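You operate a simulated robot arm through the tools that you are given. There is no shell and no other tool. Be economical: measure what you need, move in short steps, check, and stop when the job is done.

You run a simulated robot arm. Do the job below in one go: nothing can be reset, and whatever is moved stays where it is left.

TASK
Let all the air out: hose bled, tank emptied by the relief pull.
Fine: compressor off and air valve shut first; both gauges end on zero; leave the vent alone.
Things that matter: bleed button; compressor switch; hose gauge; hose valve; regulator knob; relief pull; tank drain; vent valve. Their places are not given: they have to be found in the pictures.

The check looks at the end state, three seconds after you hand in, the way a careful person would. Anything else that was tipped, shoved, dropped, spilled or broken makes it a failure.

THE ROBOT
A 6-joint arm with a two-finger parallel gripper, fixed in place. Base frame: the origin is at the foot of the arm, x ahead of it, y to its left, z up. Readings come in cm, rad, newtons and seconds.
With the tool pointing down near the work surface it reaches from about 18 to 74 cm from the base axis. Its first joint turns from -2.897 to 2.897 rad. Payload 3.91 kg.
The tool frame sits at the grasp point between the pads (the TCP): z along the fingers, y along the line on which they close. The tips reach 3 cm beyond it. Largest opening 11 cm; finger width 2, thickness 1; the body of the gripper, 4.8 by 11.2 cm, starts 5.5 cm behind the TCP.
Orientation is that of the tool frame in the base frame, as a unit quaternion [x, y, z, w]. With the fingers straight down and closing along the base's y, the tool's x points along the base's -x, its y along +y and its z along -z.

THE INTERFACE
- The arm moves only by the tool apply_moves. Its argument "series" is a list of rows, each an object (a shift or turn left out is 0, a gripper value left out holds the last) with "xyz": the shift along the base's x, y, z in cm, a list of three; "angular": the turn, a rotation vector about the base's x, y, z in rad, a list of three; "grip": the closure in counts, from 0 (fully open) to 255 (shut). In form: [{"xyz": [dx, dy, dz], "angular": [wx, wy, wz], "grip": grip}, ...]. A call has 1 to 12 rows; each row shifts and turns the commanded pose from where the row before left it. Rows are played at 5 a second. More than 5 cm and 0.15 rad between two rows, or a gripper value outside its range, and nothing of the call is played. A pose out of reach is approached as far as the arm can. The call stops where the force on the tool passes 50 N (or 10 N more than at its start, if that is more) or the arm is blocked; 0.2 s more then pass. The fingers move at their own pace (about 4.5 cm/s each) and stop on an object; they squeeze with about 34 N. The grip force told is the motor's: it shows also when the fingers shut on nothing. Time passes only in rows, and 0.2 s behind the last, so rows that do not move let the fingers close. The reply holds the time, the measured pose of the TCP, the force on the tool along the base axes, the opening and the grip force, in the units named above and with some noise, with the torque about the TCP (base axes, N m) and any sound that the robot's microphone picked up, and new pictures: "pictures" is both (left out), scene, wrist or none.
- Cameras (640 x 400 px; columns grow to the right, rows downward): "scene" is fixed at [40.87, 65.15, 167.25]; the picture's right is [-1.00, 0.09, 0.00], its down [0.04, 0.43, -0.90] and it looks along [-0.08, -0.90, -0.43] (base axes); focal length 317 px, centre (320, 200). "wrist" rides on the gripper at [7.1, 2.2, -10.7] in the tool frame; the picture's right is [-0.29, 0.96, 0.00], its down [-0.76, -0.23, -0.61] and it looks along [-0.58, -0.18, 0.79] (tool axes); focal length 243 px, centre (320, 200).
- lift_body(by): slides the trunk up (or, below 0, down) by that many cm; the arm rides with it, the base frame stays. It gives what a move gives, with no picture.
- locate(camera, pixels): for up to 12 pixels [column, row] of the newest picture of that camera ("zoom" is the newest enlarged one), the place [x, y, z] in the base frame of the surface seen there, good to about 0.2 cm, but the place of the scene camera against the robot may be out by one fixed shift of up to 1.8 cm in any direction. No time passes.
- zoom(camera, box): a new picture of the part [left, top, right, bottom] of that camera's present view, enlarged. No time passes.
- close_job(): hands the job in; it is judged then, once.

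Work in short steps. Measure before you move; look again where a grasp or a placing could have gone wrong, and mend it. You have 80 turns and 200 pictures in all, those below and enlarged ones among them. Open the gripper and draw the arm clear of the work before you hand the job in, unless the task says otherwise; then end with one line.

The tools are called after ">>>" by a JSON object that holds its "fn" and its "kwargs". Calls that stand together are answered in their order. apply_moves: Moves the arm, as the interface text tells. Its arguments: {"type":"object","properties":{"series":{"type":"array"},"pictures":{"type":"string","enum":["both","scene","wrist","none"]}},"required":["series"]} The other tools are called the same way: lift_body (by) slides the trunk up or down; locate (camera, pixels) gives the place of the surface under pixels of a picture; zoom (camera, box) takes an enlarged picture of a part of a camera's view; close_job () hands the job in.

At the start:

```text
time: 0.0
ee_pos: [9.5, -31.09, 131.21]
tcp_rot: [0.0, 1.0, 0.0, 0.0]
wrist_force: [-0.1, -0.5, -0.5]
torque: [0.0, -0.01, 0.01]
gripper_width: 11.0
gripper_force: 0.0
trunk travel left (down, up): [-52.5, 6.5]
```

scene: 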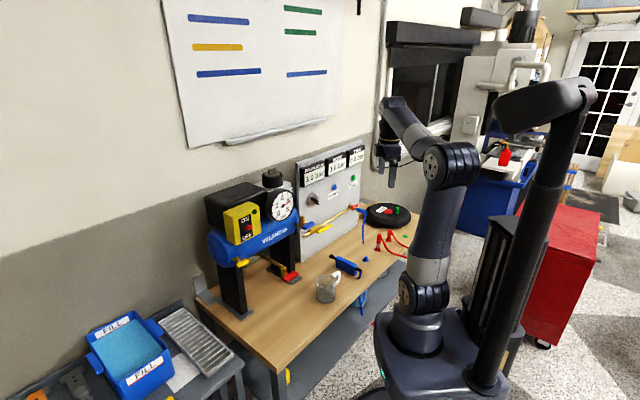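
wrist: 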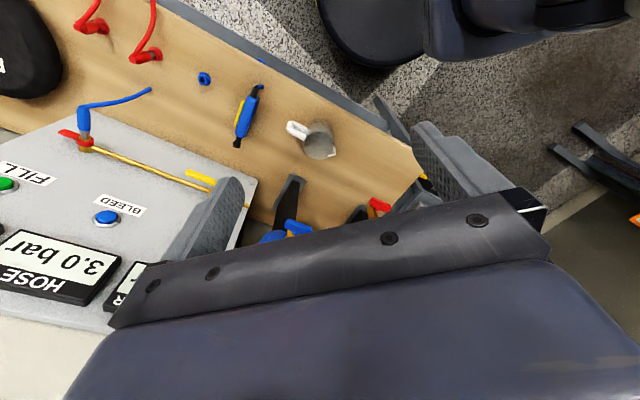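

The bench with compressor and panel is around pixels (200-410,150-330) of the scene. I enlarge the compressor and panel.

>>> {"fn": "zoom", "kwargs": {"camera": "scene", "box": [190, 150, 310, 320]}}

>>> {"fn": "zoom", "kwargs": {"camera": "scene", "box": [285, 130, 425, 265]}}

>>> {"fn": "zoom", "kwargs": {"camera": "wrist", "box": [0, 60, 300, 320]}}

>>> {"fn": "locate", "kwargs": {"camera": "scene", "pixels": [[240, 224], [248, 236], [282, 206], [271, 175], [284, 275], [313, 202], [334, 187], [352, 178], [243, 263], [345, 265], [325, 288], [310, 225]]}}

```text
2.35 times, centred on (250, 235) of scene
```

zoom: 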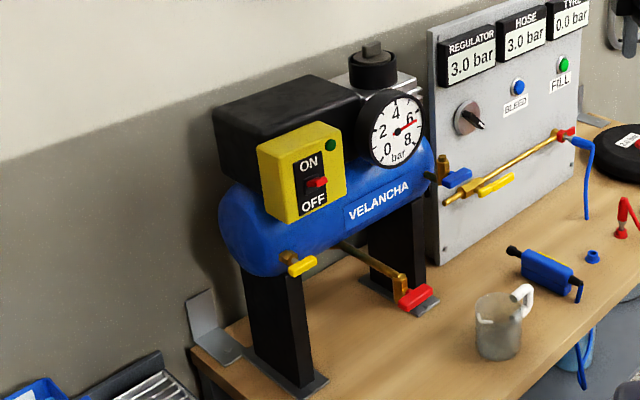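

```text
2.96 times, centred on (355, 198) of scene
```

zoom: 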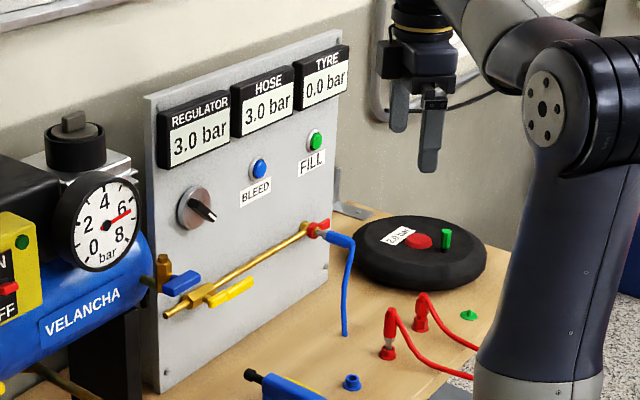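

```text
1.54 times, centred on (150, 190) of wrist
```

zoom: 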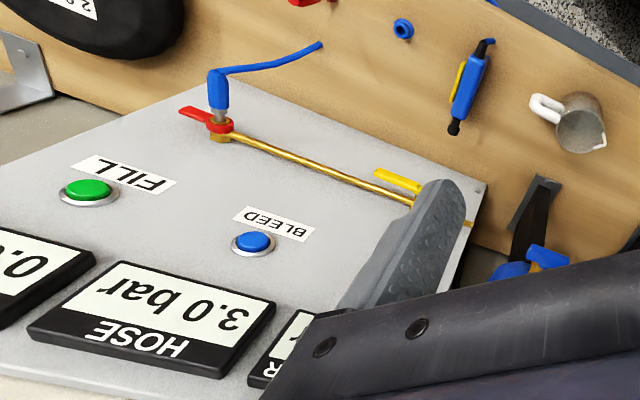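

```text
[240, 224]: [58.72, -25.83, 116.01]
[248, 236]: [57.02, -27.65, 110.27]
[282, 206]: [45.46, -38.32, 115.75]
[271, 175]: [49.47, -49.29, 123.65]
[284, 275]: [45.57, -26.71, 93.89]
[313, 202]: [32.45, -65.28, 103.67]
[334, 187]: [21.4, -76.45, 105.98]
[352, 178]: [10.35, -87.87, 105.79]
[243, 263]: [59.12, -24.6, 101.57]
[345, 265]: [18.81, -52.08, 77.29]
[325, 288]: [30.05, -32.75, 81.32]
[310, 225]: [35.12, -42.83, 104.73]
```

The tank carries several levers, and I need to tell them apart. I zoom in further on each part.

>>> {"fn": "zoom", "kwargs": {"camera": "scene", "box": [225, 160, 305, 220]}}

>>> {"fn": "zoom", "kwargs": {"camera": "scene", "box": [225, 235, 305, 290]}}

>>> {"fn": "zoom", "kwargs": {"camera": "scene", "box": [295, 185, 375, 245]}}

```text
6.67 times, centred on (265, 190) of scene
```

zoom: 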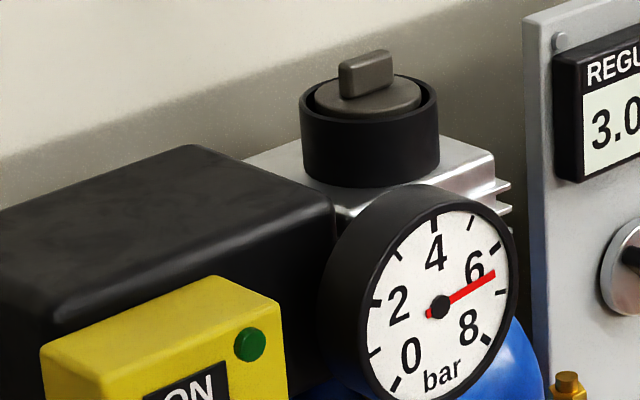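

```text
7.27 times, centred on (265, 262) of scene
```

zoom: 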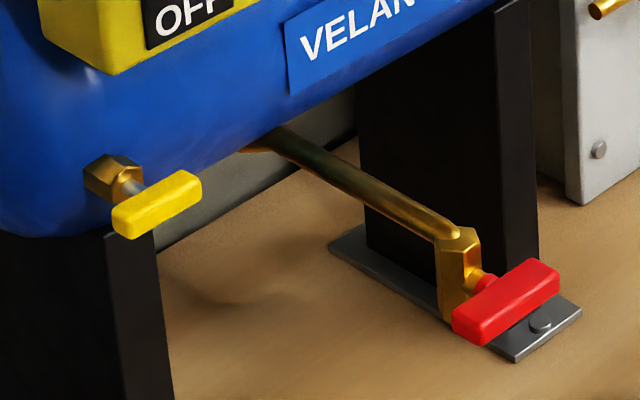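

```text
6.67 times, centred on (335, 215) of scene
```

zoom: 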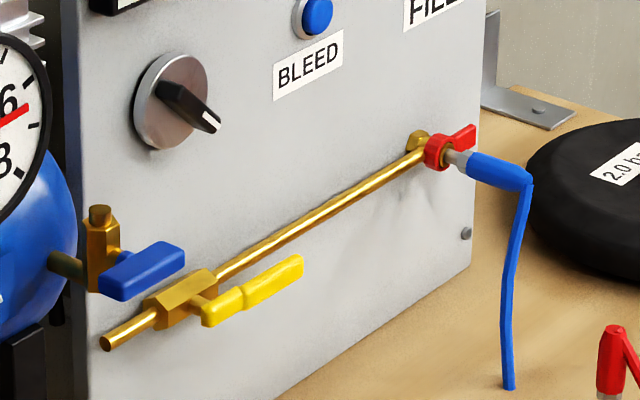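

The parts as I read them so far: a yellow pull on the tank's left, a red lever under it, a blue lever at the outlet, a yellow lever in the panel pipe. I measure shared points in both cameras to fix the scene shift.

>>> {"fn": "locate", "kwargs": {"camera": "wrist", "pixels": [[106, 217], [6, 184], [83, 138], [203, 84], [205, 177], [287, 130], [316, 150], [120, 290], [248, 185], [110, 115]]}}

>>> {"fn": "locate", "kwargs": {"camera": "scene", "pixels": [[334, 187], [352, 177], [365, 258], [335, 275], [323, 228], [329, 225], [308, 227], [354, 208], [312, 226], [350, 203]]}}

>>> {"fn": "locate", "kwargs": {"camera": "zoom", "pixels": [[318, 15], [187, 102], [208, 122], [140, 270], [205, 310], [295, 262], [250, 288], [435, 152], [465, 135], [100, 210], [125, 340], [380, 300]]}}

```text
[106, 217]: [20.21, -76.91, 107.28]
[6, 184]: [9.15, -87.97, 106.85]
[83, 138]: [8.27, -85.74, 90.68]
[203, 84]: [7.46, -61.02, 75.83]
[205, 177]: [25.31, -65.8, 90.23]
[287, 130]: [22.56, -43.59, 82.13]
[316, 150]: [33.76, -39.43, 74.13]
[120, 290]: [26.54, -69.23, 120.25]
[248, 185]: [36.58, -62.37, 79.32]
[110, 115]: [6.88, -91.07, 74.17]
```

```text
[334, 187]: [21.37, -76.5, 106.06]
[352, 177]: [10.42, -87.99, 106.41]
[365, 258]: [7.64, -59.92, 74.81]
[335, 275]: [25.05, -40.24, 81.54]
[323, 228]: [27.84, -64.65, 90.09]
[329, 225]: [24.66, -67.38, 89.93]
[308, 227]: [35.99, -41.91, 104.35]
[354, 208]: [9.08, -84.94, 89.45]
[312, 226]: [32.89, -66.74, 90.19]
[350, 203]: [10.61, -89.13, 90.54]
```

```text
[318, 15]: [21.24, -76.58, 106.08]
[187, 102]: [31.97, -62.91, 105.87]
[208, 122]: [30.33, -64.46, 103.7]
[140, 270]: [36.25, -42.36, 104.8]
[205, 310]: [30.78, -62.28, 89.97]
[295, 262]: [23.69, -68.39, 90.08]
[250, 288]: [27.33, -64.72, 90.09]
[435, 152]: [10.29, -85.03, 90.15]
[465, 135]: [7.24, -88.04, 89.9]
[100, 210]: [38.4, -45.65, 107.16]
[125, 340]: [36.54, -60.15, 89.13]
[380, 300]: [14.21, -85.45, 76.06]
```

The scene shift is about (-1.1, -0.1, +0.8). The panel and tank fronts all face (-0.71, 0.71). I turn the tool to point at them (45° yaw, then tilt) while staying at about 40 cm clearance.

>>> {"fn": "apply_moves", "kwargs": {"series": [{"angular": [0, 0, 0.131]}, {"angular": [0, 0, 0.131]}, {"angular": [0, 0, 0.131]}, {"angular": [0, 0, 0.131]}, {"angular": [0, 0, 0.131]}, {"angular": [0, 0, 0.1304]}], "pictures": "none"}}

>>> {"fn": "apply_moves", "kwargs": {"series": [{"angular": [-0.101, -0.101, 0]}, {"angular": [-0.101, -0.101, 0]}, {"angular": [-0.101, -0.101, 0]}, {"angular": [-0.101, -0.101, 0]}, {"angular": [-0.101, -0.101, 0]}, {"angular": [-0.101, -0.101, 0]}, {"angular": [-0.101, -0.101, 0]}, {"angular": [-0.101, -0.101, 0]}, {"angular": [-0.101, -0.101, 0]}, {"angular": [-0.101, -0.101, 0]}, {"angular": [-0.101, -0.101, 0]}]}}

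```text
time: 1.4
ee_pos: [9.57, -31.09, 131.23]
tcp_rot: [-0.384, 0.923, -0.001, -0.001]
wrist_force: [0.1, -1.1, -0.2]
torque: [0.03, -0.03, 0.0]
gripper_width: 11.01
gripper_force: 0.0
trunk travel left (down, up): [-52.5, 6.5]
```

```text
time: 3.8
ee_pos: [14.46, -28.26, 140.6]
tcp_rot: [-0.267, 0.656, -0.651, 0.271]
wrist_force: [0.3, 0.0, 0.7]
torque: [0.01, 0.0, -0.01]
gripper_width: 10.99
gripper_force: 0.0
out of reach, approached as far as the arm can: row 9, 10, 11
trunk travel left (down, up): [-52.5, 6.5]
```

scene: 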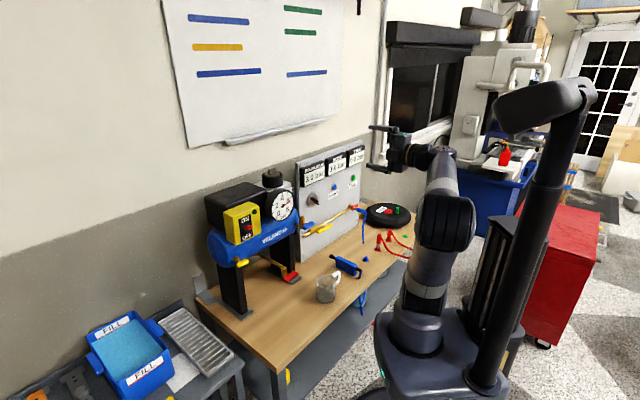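
wrist: 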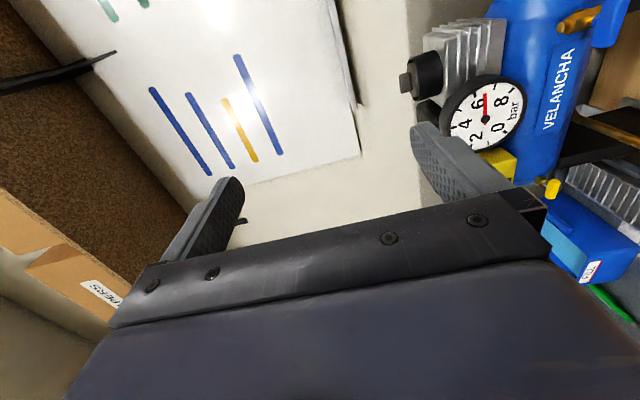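

The turn is done, but this pose is too folded for the arm. I move out along the forward direction and down, to stand in front of the blue/yellow levers.

>>> {"fn": "apply_moves", "kwargs": {"series": [{"xyz": [2.5, -2.5, -3]}, {"xyz": [2.5, -2.5, -3]}, {"xyz": [0, 0, -4]}, {"xyz": [0, 0, -4]}, {"xyz": [0, 0, -4]}]}}

```text
time: 5.0
ee_pos: [22.31, -24.62, 135.72]
tcp_rot: [-0.27, 0.656, -0.651, 0.27]
wrist_force: [0.0, -0.8, 0.3]
torque: [-0.03, 0.01, 0.0]
gripper_width: 11.02
gripper_force: 0.0
out of reach, approached as far as the arm can: row 1, 2, 3, 4, 5
trunk travel left (down, up): [-52.5, 6.5]
```

scene: 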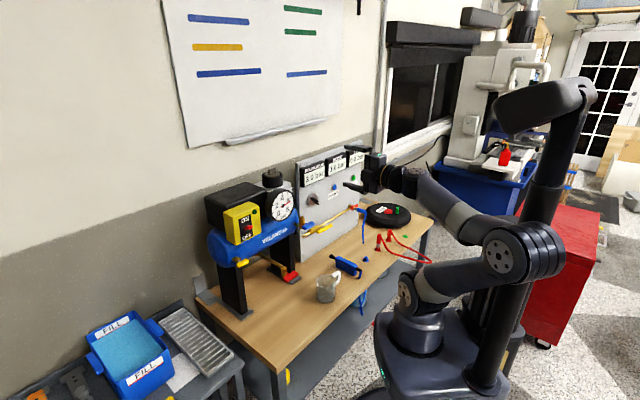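
wrist: 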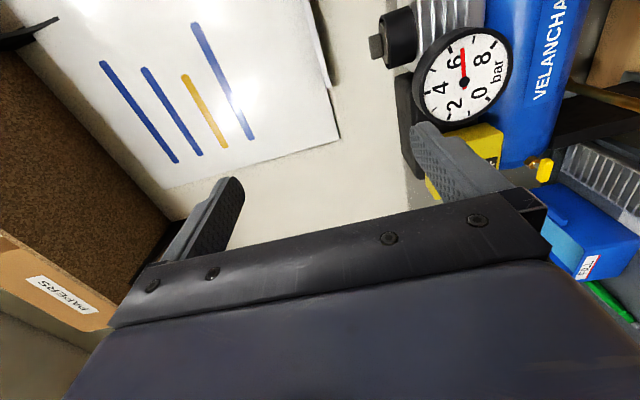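

The arm still can't reach that commanded pose. I shift the command further out, towards (27,-33,115).

>>> {"fn": "apply_moves", "kwargs": {"series": [{"xyz": [4, 1, 0]}, {"xyz": [4, 1, 0]}, {"xyz": [4, 1, 0]}, {}, {}]}}

```text
time: 5.5
ee_pos: [17.19, -28.96, 136.17]
tcp_rot: [0.144, -0.686, 0.699, -0.144]
wrist_force: [0.0, 0.7, 0.1]
torque: [0.02, 0.0, -0.03]
gripper_width: 11.0
gripper_force: 0.1
trunk travel left (down, up): [-52.5, 6.5]
stopped in row 2: the arm was blocked; the commanded pose is now the measured one
```

scene: 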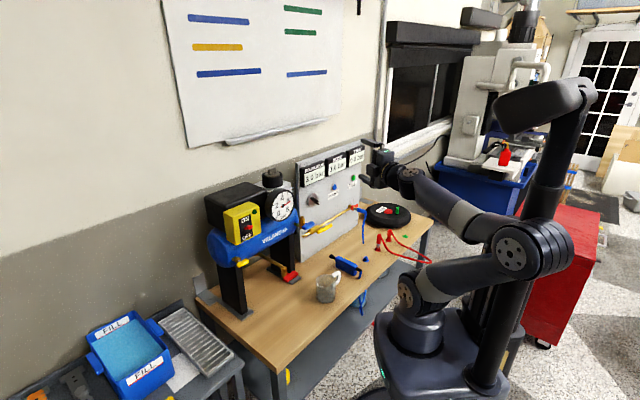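
wrist: 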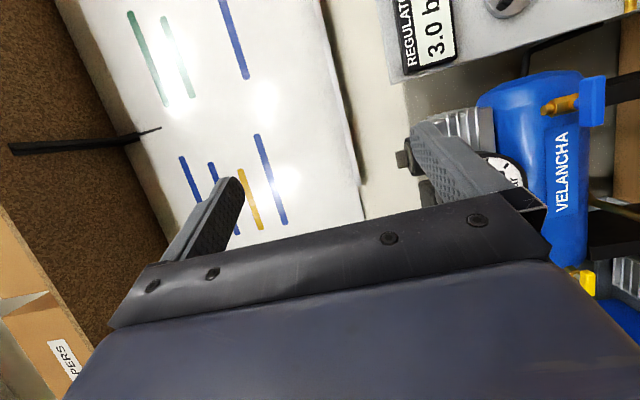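

The elbow has gone back against the column. From the measured pose I extend forward at constant height, which brings the elbow away from it.

>>> {"fn": "apply_moves", "kwargs": {"series": [{"xyz": [2, -2, 0]}, {"xyz": [2, -2, 0]}, {"xyz": [2, -2, 0]}, {"xyz": [2, -2, 0]}]}}

```text
time: 6.2
ee_pos: [14.79, -34.51, 137.39]
tcp_rot: [0.062, -0.688, 0.717, -0.095]
wrist_force: [-0.3, 0.7, 0.2]
torque: [0.03, 0.01, 0.04]
gripper_width: 10.99
gripper_force: 0.1
trunk travel left (down, up): [-52.5, 6.5]
stopped in row 3: the arm was blocked; the commanded pose is now the measured one
```

scene: 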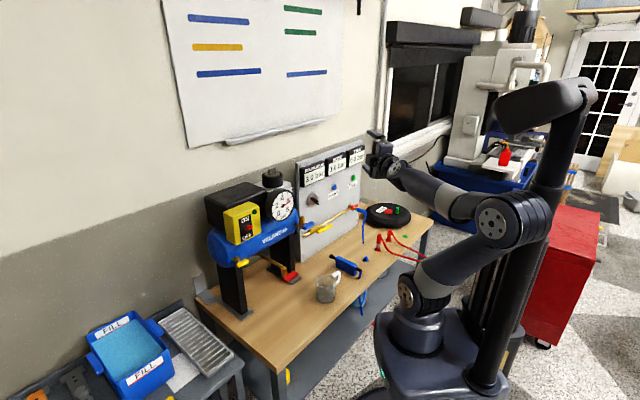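
wrist: 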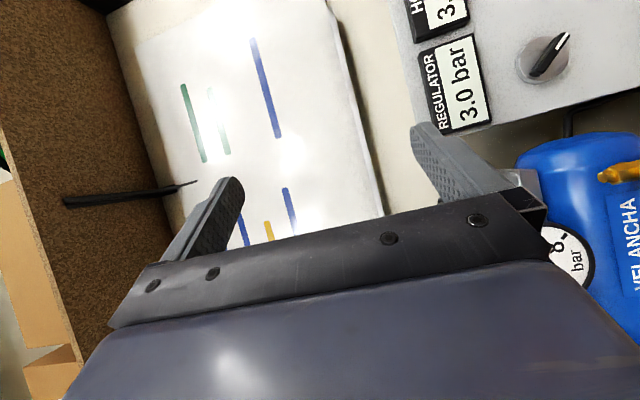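

Still touching the column. I move straight out radially from the base, keeping the present orientation, to unfold the elbow.

>>> {"fn": "apply_moves", "kwargs": {"series": [{"xyz": [1, -2, 1]}, {"xyz": [1, -2, 1]}, {"xyz": [1, -2, 1]}, {"xyz": [1, -2, 0]}, {"xyz": [1, -2, 0]}], "pictures": "scene"}}

```text
time: 7.4
ee_pos: [19.93, -44.69, 140.25]
tcp_rot: [0.062, -0.687, 0.717, -0.097]
wrist_force: [-0.2, -0.7, -0.2]
torque: [0.0, -0.03, 0.0]
gripper_width: 11.0
gripper_force: 0.1
trunk travel left (down, up): [-52.5, 6.5]
```

scene: 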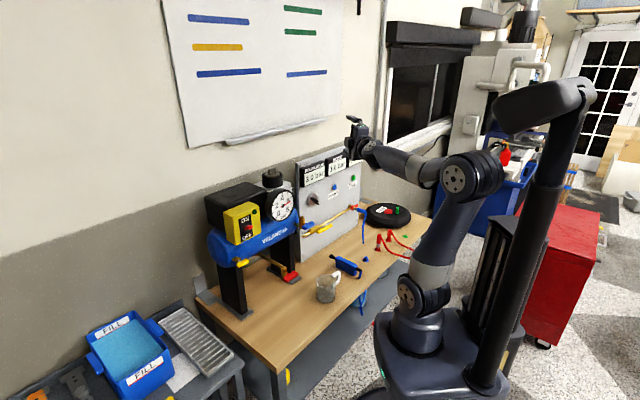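

The arm is free again. The tool points at about -77° azimuth, so I yaw +0.56 rad to face the panel squarely, then view.

>>> {"fn": "apply_moves", "kwargs": {"series": [{"angular": [0, 0, 0.141]}, {"angular": [0, 0, 0.141]}, {"angular": [0, 0, 0.141]}, {"angular": [0, 0, 0.141]}, {}]}}

```text
time: 8.6
ee_pos: [19.58, -44.6, 141.63]
tcp_rot: [0.198, -0.639, 0.701, -0.249]
wrist_force: [-0.4, 0.0, 0.2]
torque: [0.02, -0.03, 0.0]
gripper_width: 11.03
gripper_force: 0.1
out of reach, approached as far as the arm can: row 1, 2
trunk travel left (down, up): [-52.5, 6.5]
```

scene: 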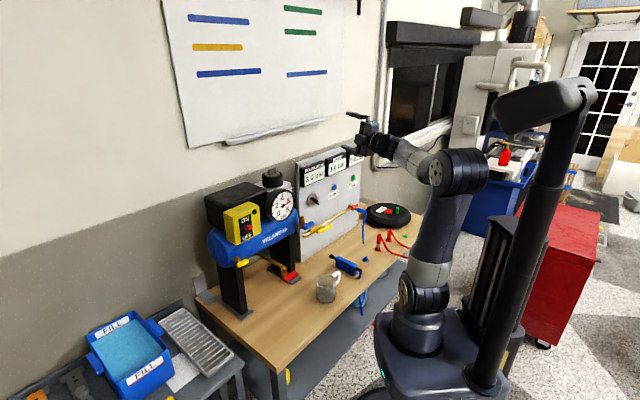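
wrist: 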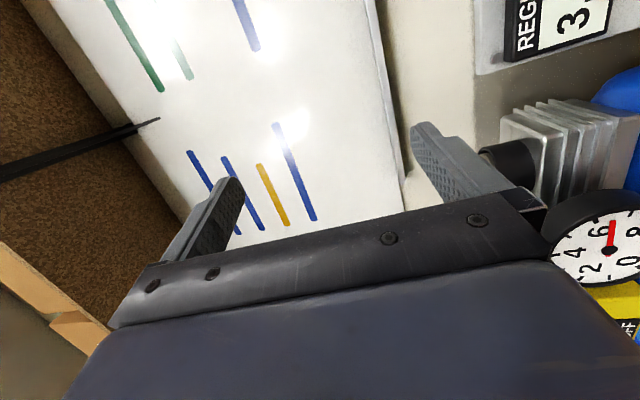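

Good: the tool faces forward and the arm is well stretched. I lower the trunk instead of folding the arm, bringing the gripper to about z=117.

>>> {"fn": "lift_body", "kwargs": {"by": -25}}

>>> {"fn": "apply_moves", "kwargs": {"series": [{}]}}

```text
time: 11.2
ee_pos: [19.63, -44.57, 116.55]
tcp_rot: [0.196, -0.638, 0.702, -0.249]
wrist_force: [-0.4, -0.2, -0.4]
torque: [-0.01, 0.0, -0.01]
gripper_width: 11.0
gripper_force: 0.0
trunk travel left (down, up): [-27.5, 31.5]
```

```text
time: 11.6
ee_pos: [19.47, -44.66, 116.64]
tcp_rot: [0.196, -0.638, 0.702, -0.249]
wrist_force: [-0.3, -0.3, 0.5]
torque: [-0.01, 0.04, 0.0]
gripper_width: 11.0
gripper_force: 0.1
trunk travel left (down, up): [-27.5, 31.5]
```

scene: 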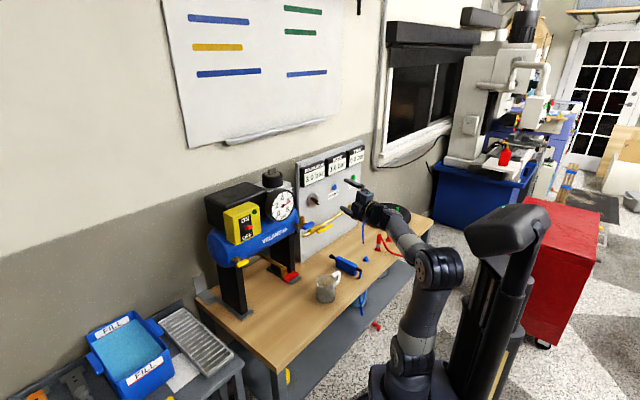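
wrist: 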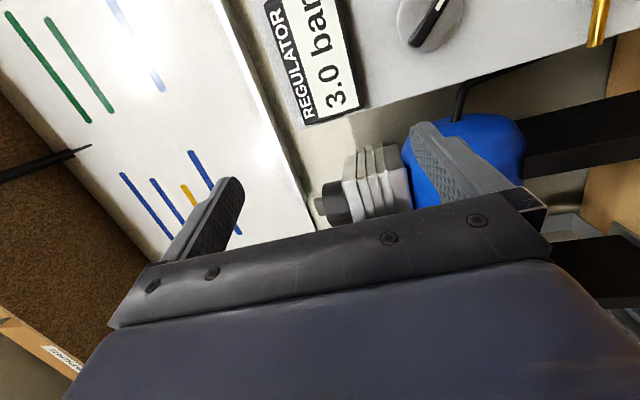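

The scene and readings show the gripper at (19.5,-44.7,116.6), clear of everything. I fix the small yaw/pitch/roll errors and slide left along the tank to view its levers.

>>> {"fn": "apply_moves", "kwargs": {"series": [{"xyz": [-0.5, 0.5, 0], "angular": [0.023, 0.053, 0.073]}, {"angular": [0.023, 0.053, 0.073]}, {"xyz": [3, 3, -1.5]}, {"xyz": [3, 3, -1.5]}, {"xyz": [3, 3, -1.5]}, {"xyz": [3, 3, -1.5]}, {"xyz": [3, 3, -1.5]}, {"xyz": [3, 3, -1.5]}]}}

```text
time: 13.1
ee_pos: [22.58, -38.0, 108.92]
tcp_rot: [-0.183, 0.692, -0.68, 0.159]
wrist_force: [-0.8, -1.2, 1.0]
torque: [-0.01, 0.01, 0.07]
gripper_width: 11.01
gripper_force: 0.0
trunk travel left (down, up): [-27.5, 31.5]
stopped in row 7: the arm was blocked; the commanded pose is now the measured one
```

scene: 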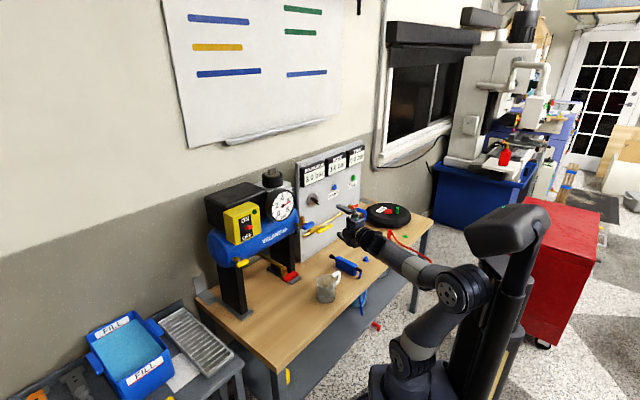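
wrist: 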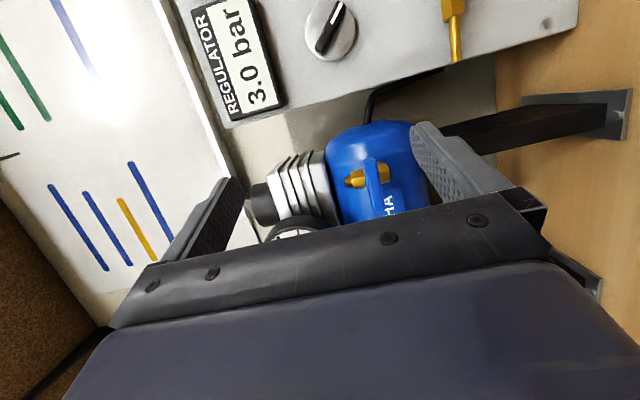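

The elbow met the column again as the radius shrank. I back off to a wider radius and upwards, then lower the trunk further so that the arm works stretched upward.

>>> {"fn": "apply_moves", "kwargs": {"series": [{"xyz": [1, -2, 2]}, {"xyz": [1, -2, 3]}, {"xyz": [0, 0, 4]}, {"xyz": [0, 0, 4]}, {"xyz": [0, 0, 4]}], "pictures": "none"}}

>>> {"fn": "lift_body", "kwargs": {"by": -17}}

>>> {"fn": "apply_moves", "kwargs": {"series": [{}]}}

```text
time: 14.3
ee_pos: [25.51, -41.48, 125.96]
tcp_rot: [-0.191, 0.691, -0.676, 0.169]
wrist_force: [-0.9, -0.3, 0.0]
torque: [0.02, 0.0, 0.02]
gripper_width: 11.02
gripper_force: 0.0
trunk travel left (down, up): [-27.5, 31.5]
```

```text
time: 16.2
ee_pos: [25.39, -41.31, 108.82]
tcp_rot: [-0.193, 0.69, -0.677, 0.168]
wrist_force: [-0.6, 0.3, -0.4]
torque: [0.01, -0.02, 0.01]
gripper_width: 11.02
gripper_force: 0.0
trunk travel left (down, up): [-10.5, 48.5]
```

```text
time: 16.6
ee_pos: [25.51, -41.24, 108.77]
tcp_rot: [-0.192, 0.69, -0.677, 0.169]
wrist_force: [-0.3, 0.4, 0.4]
torque: [-0.01, 0.0, -0.01]
gripper_width: 10.98
gripper_force: 0.0
trunk travel left (down, up): [-10.5, 48.5]
```

scene: 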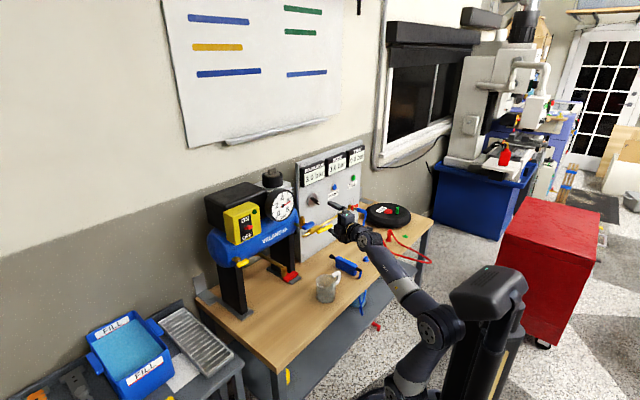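
wrist: 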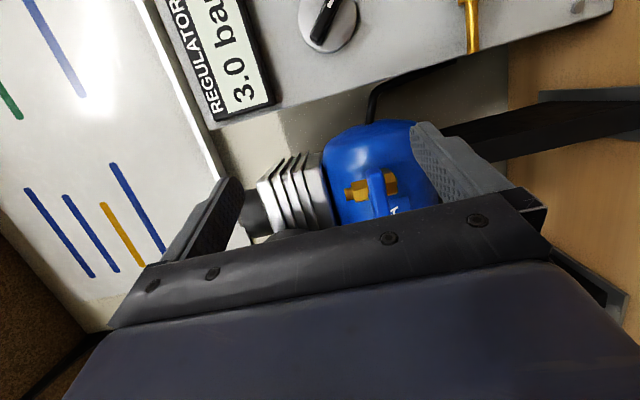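

Clear now; the tool azimuth is -60°. I finish the yaw to -45° and slide left along the tank.

>>> {"fn": "apply_moves", "kwargs": {"series": [{"xyz": [1, 0, 0], "angular": [0, -0.018, 0.135]}, {"xyz": [2, 1, 0], "angular": [0, -0.018, 0.135]}, {"xyz": [3, 3, 0]}, {"xyz": [3, 3, 0]}, {"xyz": [3, 3, 0]}]}}

```text
time: 17.8
ee_pos: [36.03, -32.87, 108.84]
tcp_rot: [-0.271, 0.654, -0.652, 0.272]
wrist_force: [0.2, -0.7, -0.5]
torque: [-0.02, -0.04, 0.01]
gripper_width: 10.99
gripper_force: 0.0
out of reach, approached as far as the arm can: row 5
trunk travel left (down, up): [-10.5, 48.5]
```

scene: 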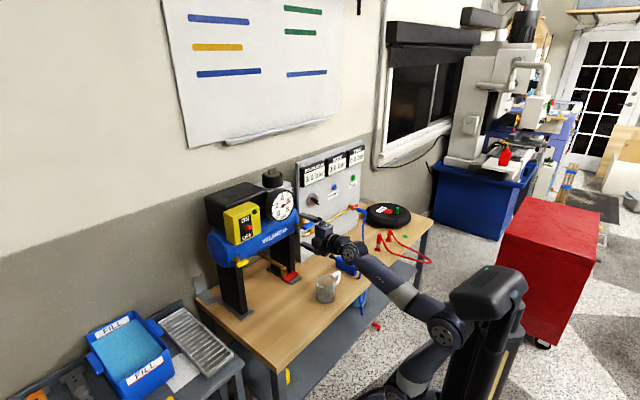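
wrist: 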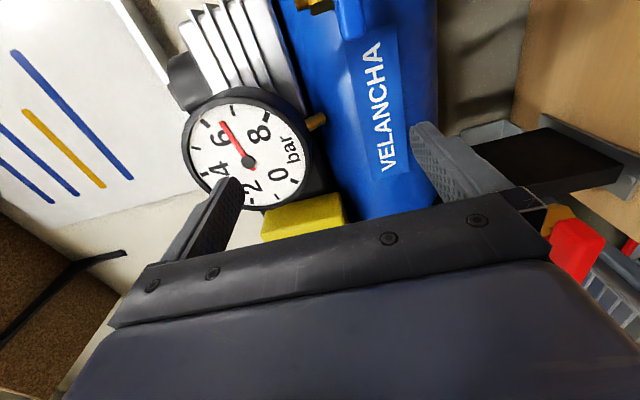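

Orientation is exact now. There's a brass item beside the gauge near (316,120); I zoom on it and on the blue lever.

>>> {"fn": "zoom", "kwargs": {"camera": "wrist", "box": [170, 0, 450, 220]}}

>>> {"fn": "locate", "kwargs": {"camera": "wrist", "pixels": [[316, 121], [250, 162], [350, 10], [345, 30], [575, 245], [300, 215], [420, 100], [325, 3]]}}

```text
1.82 times, centred on (310, 110) of wrist
```

zoom: 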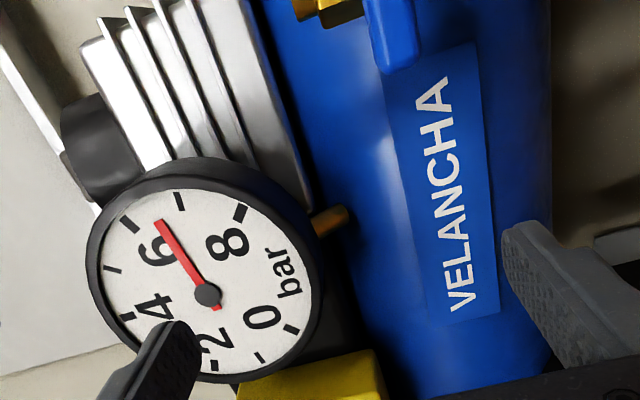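

```text
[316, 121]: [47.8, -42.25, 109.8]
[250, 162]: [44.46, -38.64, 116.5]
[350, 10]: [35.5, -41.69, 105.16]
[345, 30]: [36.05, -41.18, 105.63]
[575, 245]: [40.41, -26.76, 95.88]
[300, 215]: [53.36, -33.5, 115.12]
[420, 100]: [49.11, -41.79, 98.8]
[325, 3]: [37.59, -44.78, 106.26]
```

The peg is just the gauge stem. The red lever is at about (40.4,-26.8,96), below my path; I slide left at z≈110 to see the switch and the yellow pull.

>>> {"fn": "apply_moves", "kwargs": {"series": [{"xyz": [2, 2, 1]}, {"xyz": [2, 2, 0.5]}, {"xyz": [2, 2, 0]}, {"xyz": [2, 2, 0]}]}}

```text
time: 18.8
ee_pos: [36.14, -32.95, 108.78]
tcp_rot: [-0.271, 0.655, -0.651, 0.272]
wrist_force: [0.3, 0.1, 0.3]
torque: [-0.03, 0.0, 0.02]
gripper_width: 10.98
gripper_force: 0.0
out of reach, approached as far as the arm can: row 1, 2, 3, 4
trunk travel left (down, up): [-10.5, 48.5]
```

scene: 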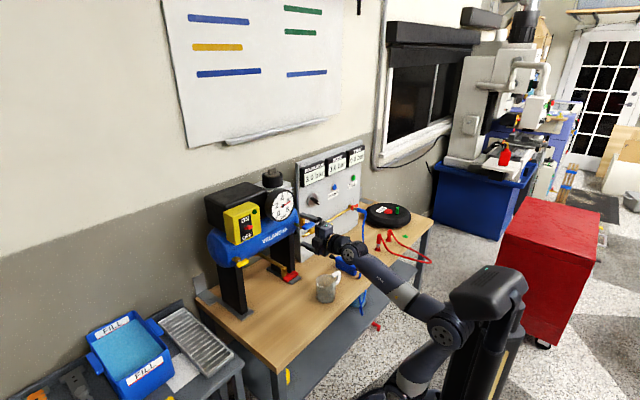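
wrist: 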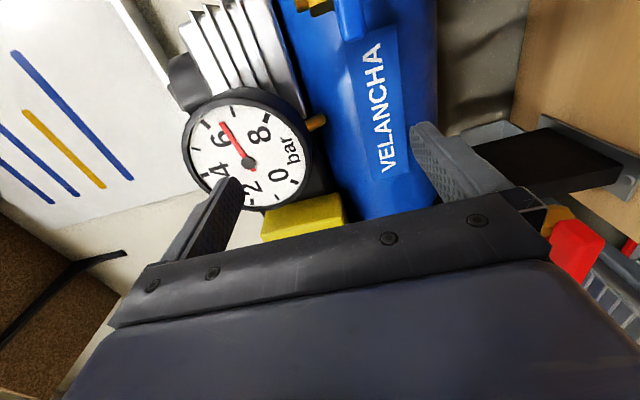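

The command sits at about (44,-25,110) but the arm did not follow, so I suspect a fold limit. I try raising by 8 cm to see whether it follows.

>>> {"fn": "apply_moves", "kwargs": {"series": [{"xyz": [0, 0, 4]}, {"xyz": [0, 0, 4]}, {"xyz": [0, 0, 4]}]}}

```text
time: 19.6
ee_pos: [34.59, -34.13, 120.51]
tcp_rot: [-0.274, 0.655, -0.65, 0.273]
wrist_force: [-0.7, -0.2, 0.3]
torque: [-0.02, -0.04, -0.03]
gripper_width: 11.0
gripper_force: 0.0
out of reach, approached as far as the arm can: row 1, 2, 3
trunk travel left (down, up): [-10.5, 48.5]
```

scene: 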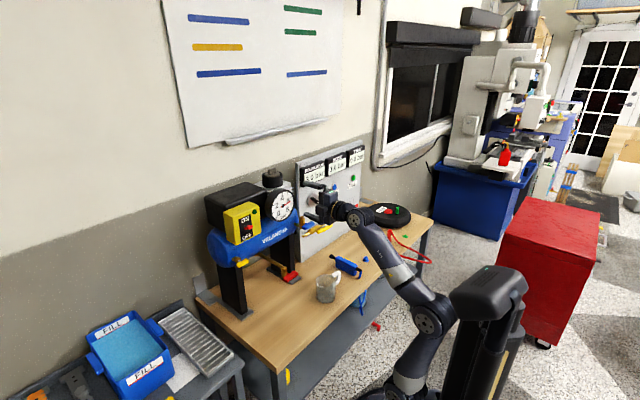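
wrist: 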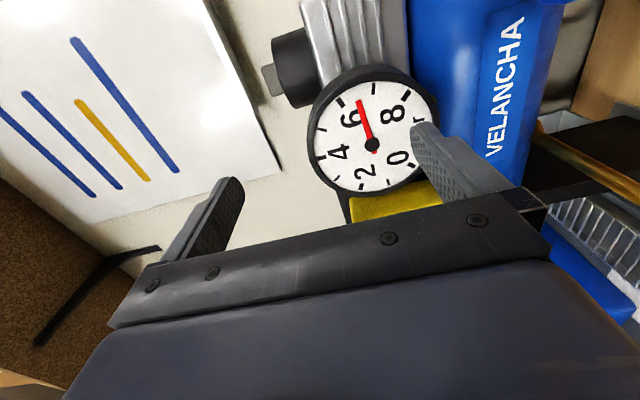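

The arm followed in z but stayed at azimuth about -44°, which looks like a wrist limit linked to this roll. I pull the command back, roll the tool 90° toward its neutral roll (fingers closing horizontally), and then try again.

>>> {"fn": "apply_moves", "kwargs": {"series": [{"xyz": [-3.5, -3.5, -1]}, {"xyz": [-3.5, -3.5, -1]}, {"xyz": [-2, -2, 0], "angular": [0.106, -0.106, 0]}, {"angular": [0.106, -0.106, 0]}, {"angular": [0.106, -0.106, 0]}, {"angular": [0.106, -0.106, 0]}, {"angular": [0.106, -0.106, 0]}, {"angular": [0.106, -0.106, 0]}, {"angular": [0.106, -0.106, 0]}, {"angular": [0.106, -0.106, 0]}, {"angular": [0.106, -0.106, 0]}, {"angular": [0.106, -0.106, 0]}], "pictures": "none"}}

>>> {"fn": "apply_moves", "kwargs": {"series": [{"xyz": [2, 2, 0], "angular": [0.05, -0.05, 0]}, {"xyz": [2, 2, 0]}, {"xyz": [2, 2, 0]}]}}

```text
refused: row 1 steps farther than a row can; nothing moved
```

```text
time: 20.4
ee_pos: [34.37, -33.55, 119.84]
tcp_rot: [-0.25, 0.663, -0.641, 0.296]
wrist_force: [-0.8, -0.4, 0.0]
torque: [0.0, -0.01, 0.03]
gripper_width: 10.99
gripper_force: 0.1
out of reach, approached as far as the arm can: row 1, 2, 3
trunk travel left (down, up): [-10.5, 48.5]
```

scene: 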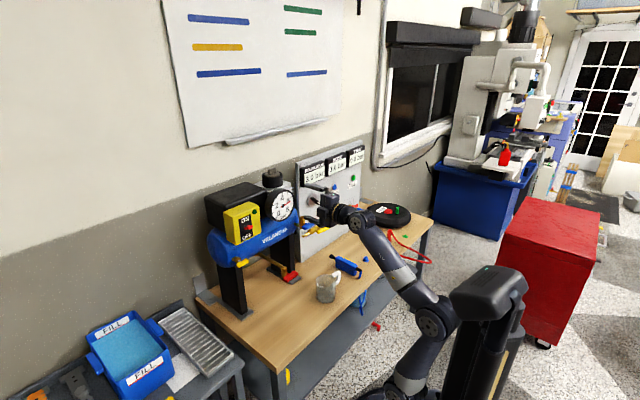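
wrist: 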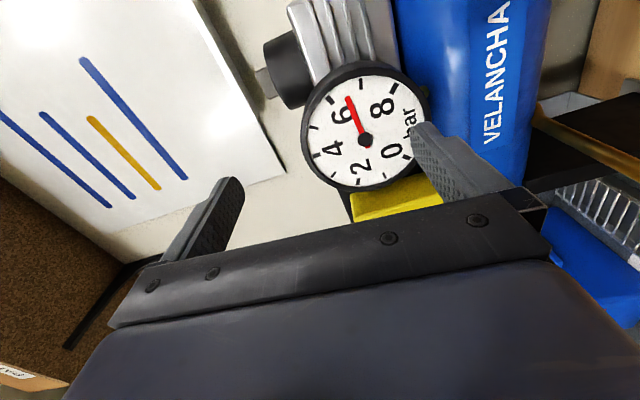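

The first call was refused for step size. I unwind the command in smaller steps and then do the roll.

>>> {"fn": "apply_moves", "kwargs": {"series": [{"xyz": [-3, -3, 0]}, {"xyz": [-3, -3, 0]}, {"xyz": [-3, -3, 0]}, {"xyz": [-3, -3, 0]}, {"xyz": [-3, -3, 0]}, {"angular": [0.105, -0.105, 0]}, {"angular": [0.105, -0.105, 0]}, {"angular": [0.105, -0.105, 0]}, {"angular": [0.105, -0.105, 0]}, {"angular": [0.105, -0.105, 0]}, {"angular": [0.105, -0.105, 0]}, {"angular": [0.105, -0.105, 0]}], "pictures": "none"}}

>>> {"fn": "apply_moves", "kwargs": {"series": [{"angular": [0.105, -0.105, 0]}, {"angular": [0.105, -0.105, 0]}, {"angular": [0.1, -0.1, 0]}, {"xyz": [2, 2, 0]}, {"xyz": [2, 2, 0]}, {"xyz": [2, 2, 0]}]}}

```text
time: 23.0
ee_pos: [19.38, -48.41, 119.76]
tcp_rot: [0.114, 0.698, -0.409, 0.576]
wrist_force: [0.3, 0.4, 0.1]
torque: [-0.02, -0.04, 0.01]
gripper_width: 10.99
gripper_force: 0.0
trunk travel left (down, up): [-10.5, 48.5]
```

```text
time: 24.4
ee_pos: [25.23, -42.56, 119.78]
tcp_rot: [0.263, 0.656, -0.275, 0.652]
wrist_force: [-0.3, -0.3, -0.6]
torque: [-0.03, -0.03, 0.01]
gripper_width: 11.01
gripper_force: 0.1
trunk travel left (down, up): [-10.5, 48.5]
```

scene: 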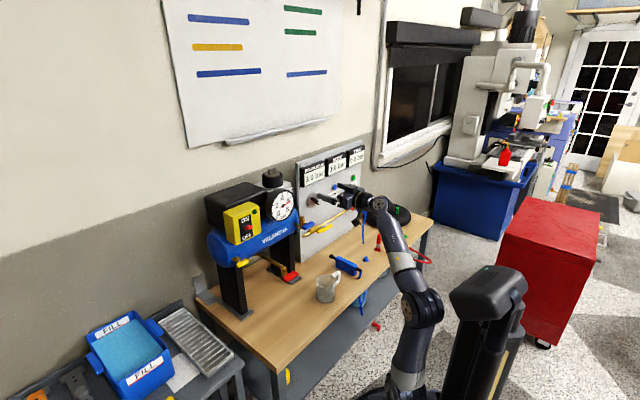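
wrist: 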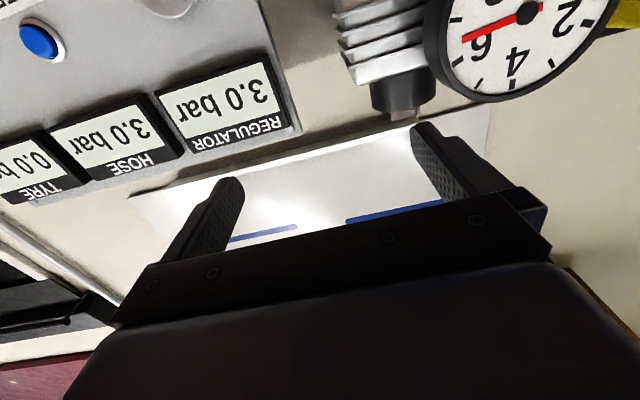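

The command evidently restarts from the measured pose. The roll is done (fingers horizontal, camera below); now I slide left along the tank front at z≈120.

>>> {"fn": "apply_moves", "kwargs": {"series": [{"xyz": [3, 3, 0]}, {"xyz": [3, 3, 0]}, {"xyz": [3, 3, 0]}, {"xyz": [3, 3, 0]}, {"xyz": [3, 3, 0]}, {"xyz": [3, 3, 0]}]}}

```text
time: 25.8
ee_pos: [34.25, -33.58, 119.74]
tcp_rot: [0.262, 0.656, -0.276, 0.651]
wrist_force: [-1.5, -0.3, 0.0]
torque: [0.03, 0.02, 0.01]
gripper_width: 11.0
gripper_force: 0.0
out of reach, approached as far as the arm can: row 4, 5, 6
trunk travel left (down, up): [-10.5, 48.5]
```

scene: 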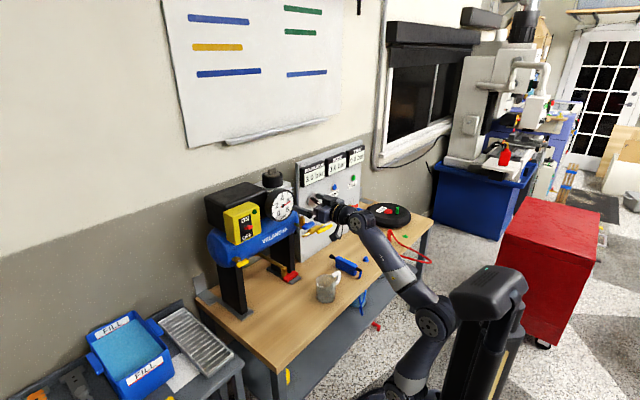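
wrist: 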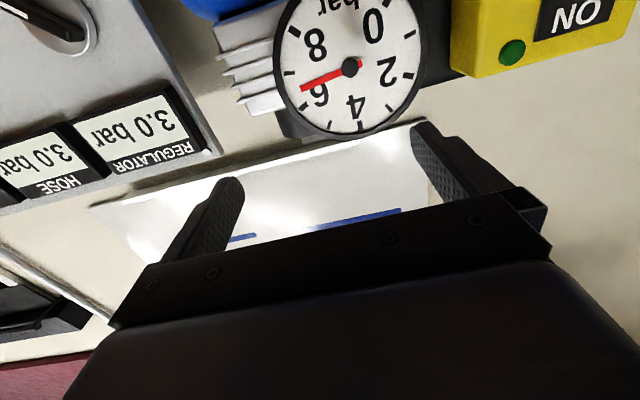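

The same azimuth limit of about -44° shows up regardless of roll. I test whether it's tied to tool yaw: yaw left 0.3 rad, then slide left.

>>> {"fn": "apply_moves", "kwargs": {"series": [{"angular": [0, 0, 0.15]}, {"angular": [0, 0, 0.15]}, {"xyz": [2, 2, 0]}, {"xyz": [2, 2, 0]}, {"xyz": [2, 2, 0]}], "pictures": "scene"}}

```text
time: 27.0
ee_pos: [40.25, -27.36, 119.72]
tcp_rot: [0.16, 0.688, -0.175, 0.686]
wrist_force: [-0.3, 0.0, 0.7]
torque: [0.01, -0.04, 0.03]
gripper_width: 11.0
gripper_force: 0.0
trunk travel left (down, up): [-10.5, 48.5]
```

scene: 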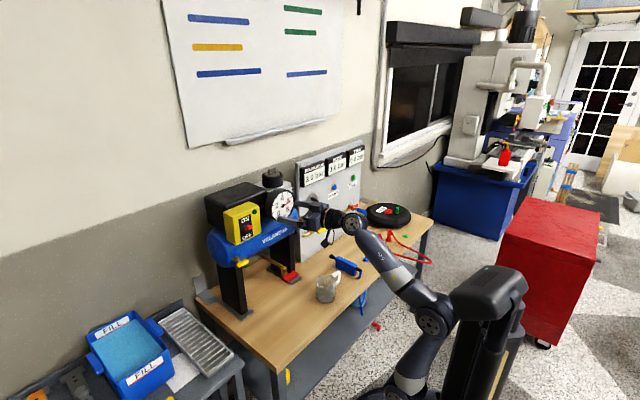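

With the tool yawed to -28° the arm follows, so the limit is that the tool can't yaw right of the radial line. A roughly radial tool (-25°) is fine for the switch and pull; I roll the fingers back to vertical there.

>>> {"fn": "apply_moves", "kwargs": {"series": [{"angular": [-0.126, 0.067, 0]}, {"angular": [-0.126, 0.067, 0]}, {"angular": [-0.126, 0.067, 0]}, {"angular": [-0.126, 0.067, 0]}, {"angular": [-0.126, 0.067, 0]}, {"angular": [-0.126, 0.067, 0]}, {"angular": [-0.126, 0.067, 0]}, {"angular": [-0.126, 0.067, 0]}, {"angular": [-0.126, 0.067, 0]}, {"angular": [-0.126, 0.067, 0]}, {"angular": [-0.126, 0.067, 0]}], "pictures": "none"}}

>>> {"fn": "apply_moves", "kwargs": {"series": [{"xyz": [1, 1, -2], "angular": [0, 0, 0.07]}, {"xyz": [2, 2, -2]}, {"xyz": [1, 2, -2]}]}}

```text
time: 29.4
ee_pos: [40.34, -27.34, 119.62]
tcp_rot: [0.373, -0.604, 0.607, -0.357]
wrist_force: [0.5, -1.3, -0.2]
torque: [-0.01, 0.01, 0.03]
gripper_width: 11.0
gripper_force: 0.1
trunk travel left (down, up): [-10.5, 48.5]
```

```text
time: 30.2
ee_pos: [44.25, -22.53, 113.76]
tcp_rot: [0.393, -0.592, 0.594, -0.378]
wrist_force: [0.0, 0.7, 0.2]
torque: [-0.03, -0.01, 0.04]
gripper_width: 11.01
gripper_force: 0.1
trunk travel left (down, up): [-10.5, 48.5]
```

scene: 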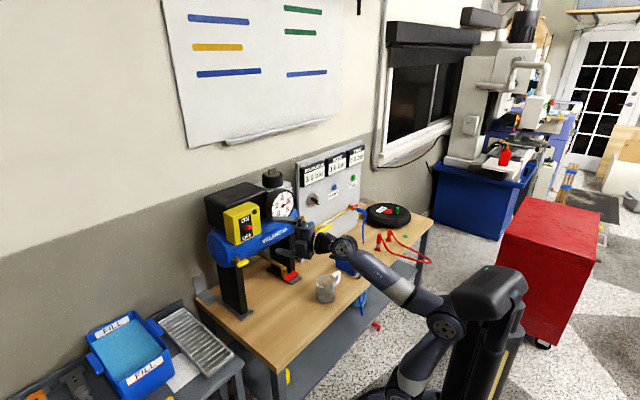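
wrist: 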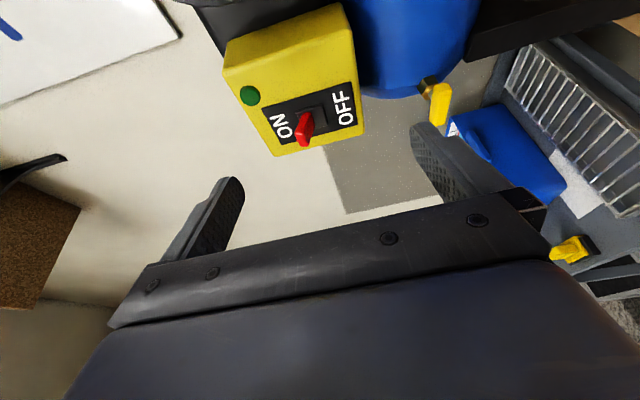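

Excellent view: the red toggle at (304,130) is tilted toward ON, and the yellow pull is at (438,100). I zoom and measure both.

>>> {"fn": "zoom", "kwargs": {"camera": "wrist", "box": [220, 40, 480, 200]}}

>>> {"fn": "locate", "kwargs": {"camera": "wrist", "pixels": [[304, 127], [300, 140], [310, 115], [281, 125], [343, 107], [438, 100], [440, 85], [438, 118], [425, 85], [250, 95], [320, 115], [345, 150]]}}

```text
2.46 times, centred on (350, 120) of wrist
```

zoom: 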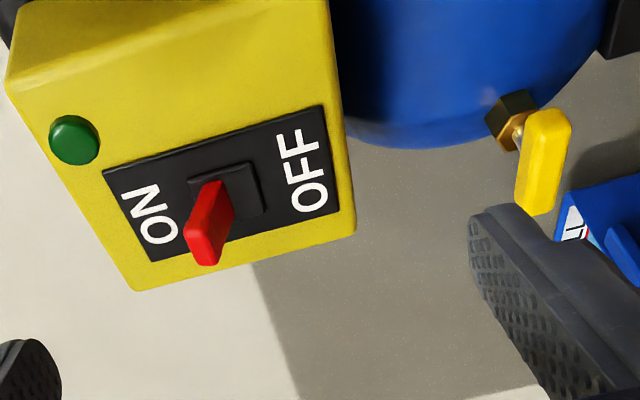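

```text
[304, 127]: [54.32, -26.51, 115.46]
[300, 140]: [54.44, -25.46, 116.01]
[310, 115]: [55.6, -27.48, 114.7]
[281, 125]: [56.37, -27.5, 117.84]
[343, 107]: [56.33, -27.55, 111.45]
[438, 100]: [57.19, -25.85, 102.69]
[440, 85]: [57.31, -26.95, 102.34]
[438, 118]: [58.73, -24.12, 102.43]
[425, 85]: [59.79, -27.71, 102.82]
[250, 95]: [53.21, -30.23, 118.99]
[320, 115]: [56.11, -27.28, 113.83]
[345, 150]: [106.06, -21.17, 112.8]
```

The toggle tip is at about (54.4,-25.5,116), tilted up to ON; the box face is at forward depth 59.3. I close the fingers, rise above the toggle and approach so the tip stands 1.5 cm off the face.

>>> {"fn": "apply_moves", "kwargs": {"series": [{"xyz": [0, 0, 3], "grip": 255}, {"xyz": [0, 0, 3]}, {"xyz": [2, -0.6, 0]}, {"xyz": [2, -0.6, 0]}, {"xyz": [2, -0.7, 0]}, {"xyz": [2.1, -0.7, 0]}, {}]}}

```text
time: 31.8
ee_pos: [51.98, -25.73, 119.49]
tcp_rot: [0.395, -0.588, 0.594, -0.382]
wrist_force: [0.1, -0.1, 0.8]
torque: [0.04, -0.05, -0.02]
gripper_width: 0.01
gripper_force: 31.2
out of reach, approached as far as the arm can: row 5, 6
trunk travel left (down, up): [-10.5, 48.5]
```

scene: 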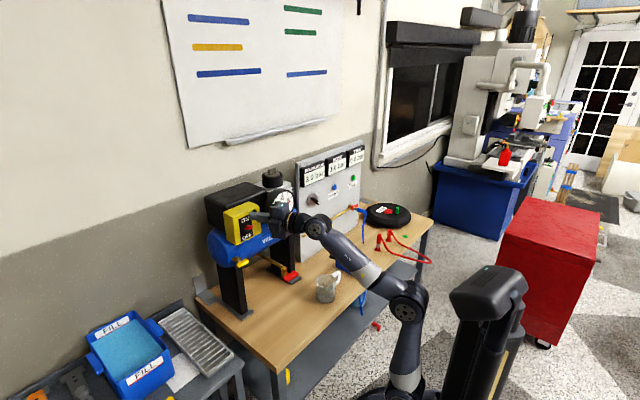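
wrist: 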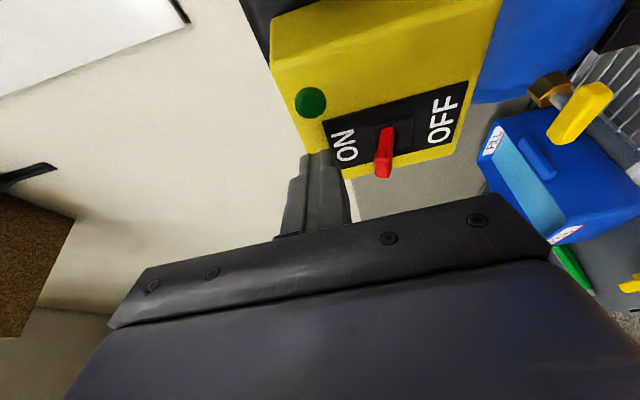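

The tip is at about s=-19.6 versus the toggle's -20.4. I shift 0.6 cm left with a touch of yaw and press down past the toggle centre.

>>> {"fn": "apply_moves", "kwargs": {"series": [{"angular": [0, 0, 0.06]}, {"xyz": [0.4, 0.5, 0]}, {"xyz": [0, 0, -1.5]}, {"xyz": [0, 0, -1.5]}, {"xyz": [0, 0, -1.5]}, {"xyz": [0, 0, -1]}, {}]}}

```text
time: 33.4
ee_pos: [52.04, -25.14, 114.84]
tcp_rot: [0.406, -0.574, 0.589, -0.399]
wrist_force: [14.5, -4.4, 43.7]
torque: [-0.7, -1.23, 0.08]
gripper_width: 0.0
gripper_force: 34.4
trunk travel left (down, up): [-10.5, 48.5]
```

scene: 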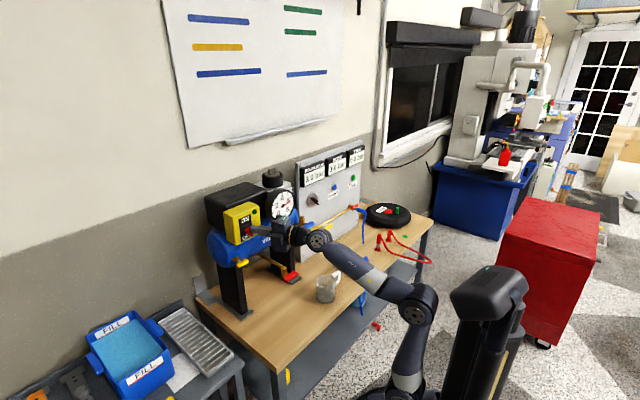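
wrist: 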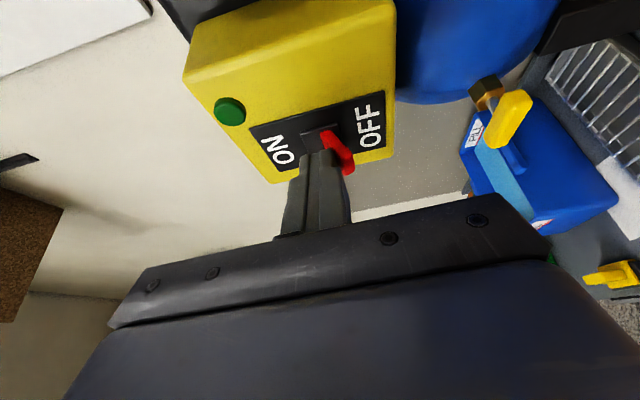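

The toggle is bent toward OFF and the force (44 N) suggests its stop. I raise and back off, then check.

>>> {"fn": "apply_moves", "kwargs": {"series": [{"xyz": [0, 0, 1.5]}, {"xyz": [-1.5, 0.5, 2]}, {"xyz": [-2, 0.7, 0]}, {"xyz": [-2, 0.7, 0]}], "pictures": "wrist"}}

>>> {"fn": "zoom", "kwargs": {"camera": "wrist", "box": [200, 20, 580, 220]}}

```text
time: 34.4
ee_pos: [46.92, -23.3, 117.42]
tcp_rot: [0.411, -0.58, 0.582, -0.395]
wrist_force: [0.8, -0.3, -0.6]
torque: [-0.03, -0.03, -0.02]
gripper_width: 0.01
gripper_force: 33.7
trunk travel left (down, up): [-10.5, 48.5]
```

wrist: 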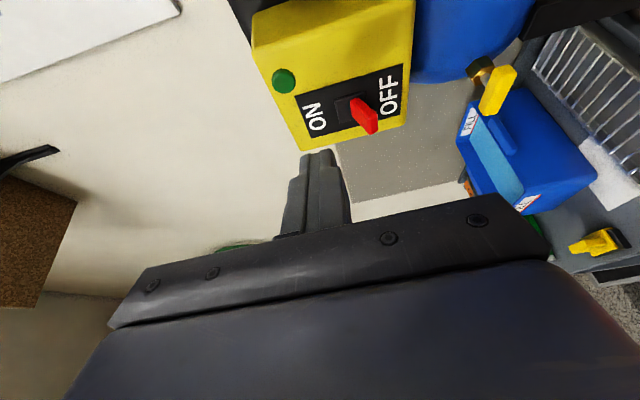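

```text
1.68 times, centred on (390, 120) of wrist
```

zoom: 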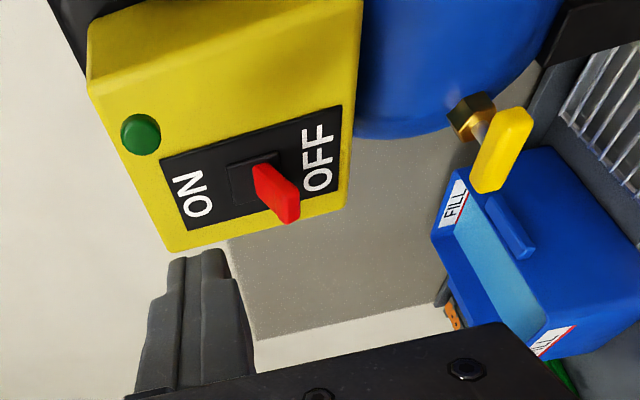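

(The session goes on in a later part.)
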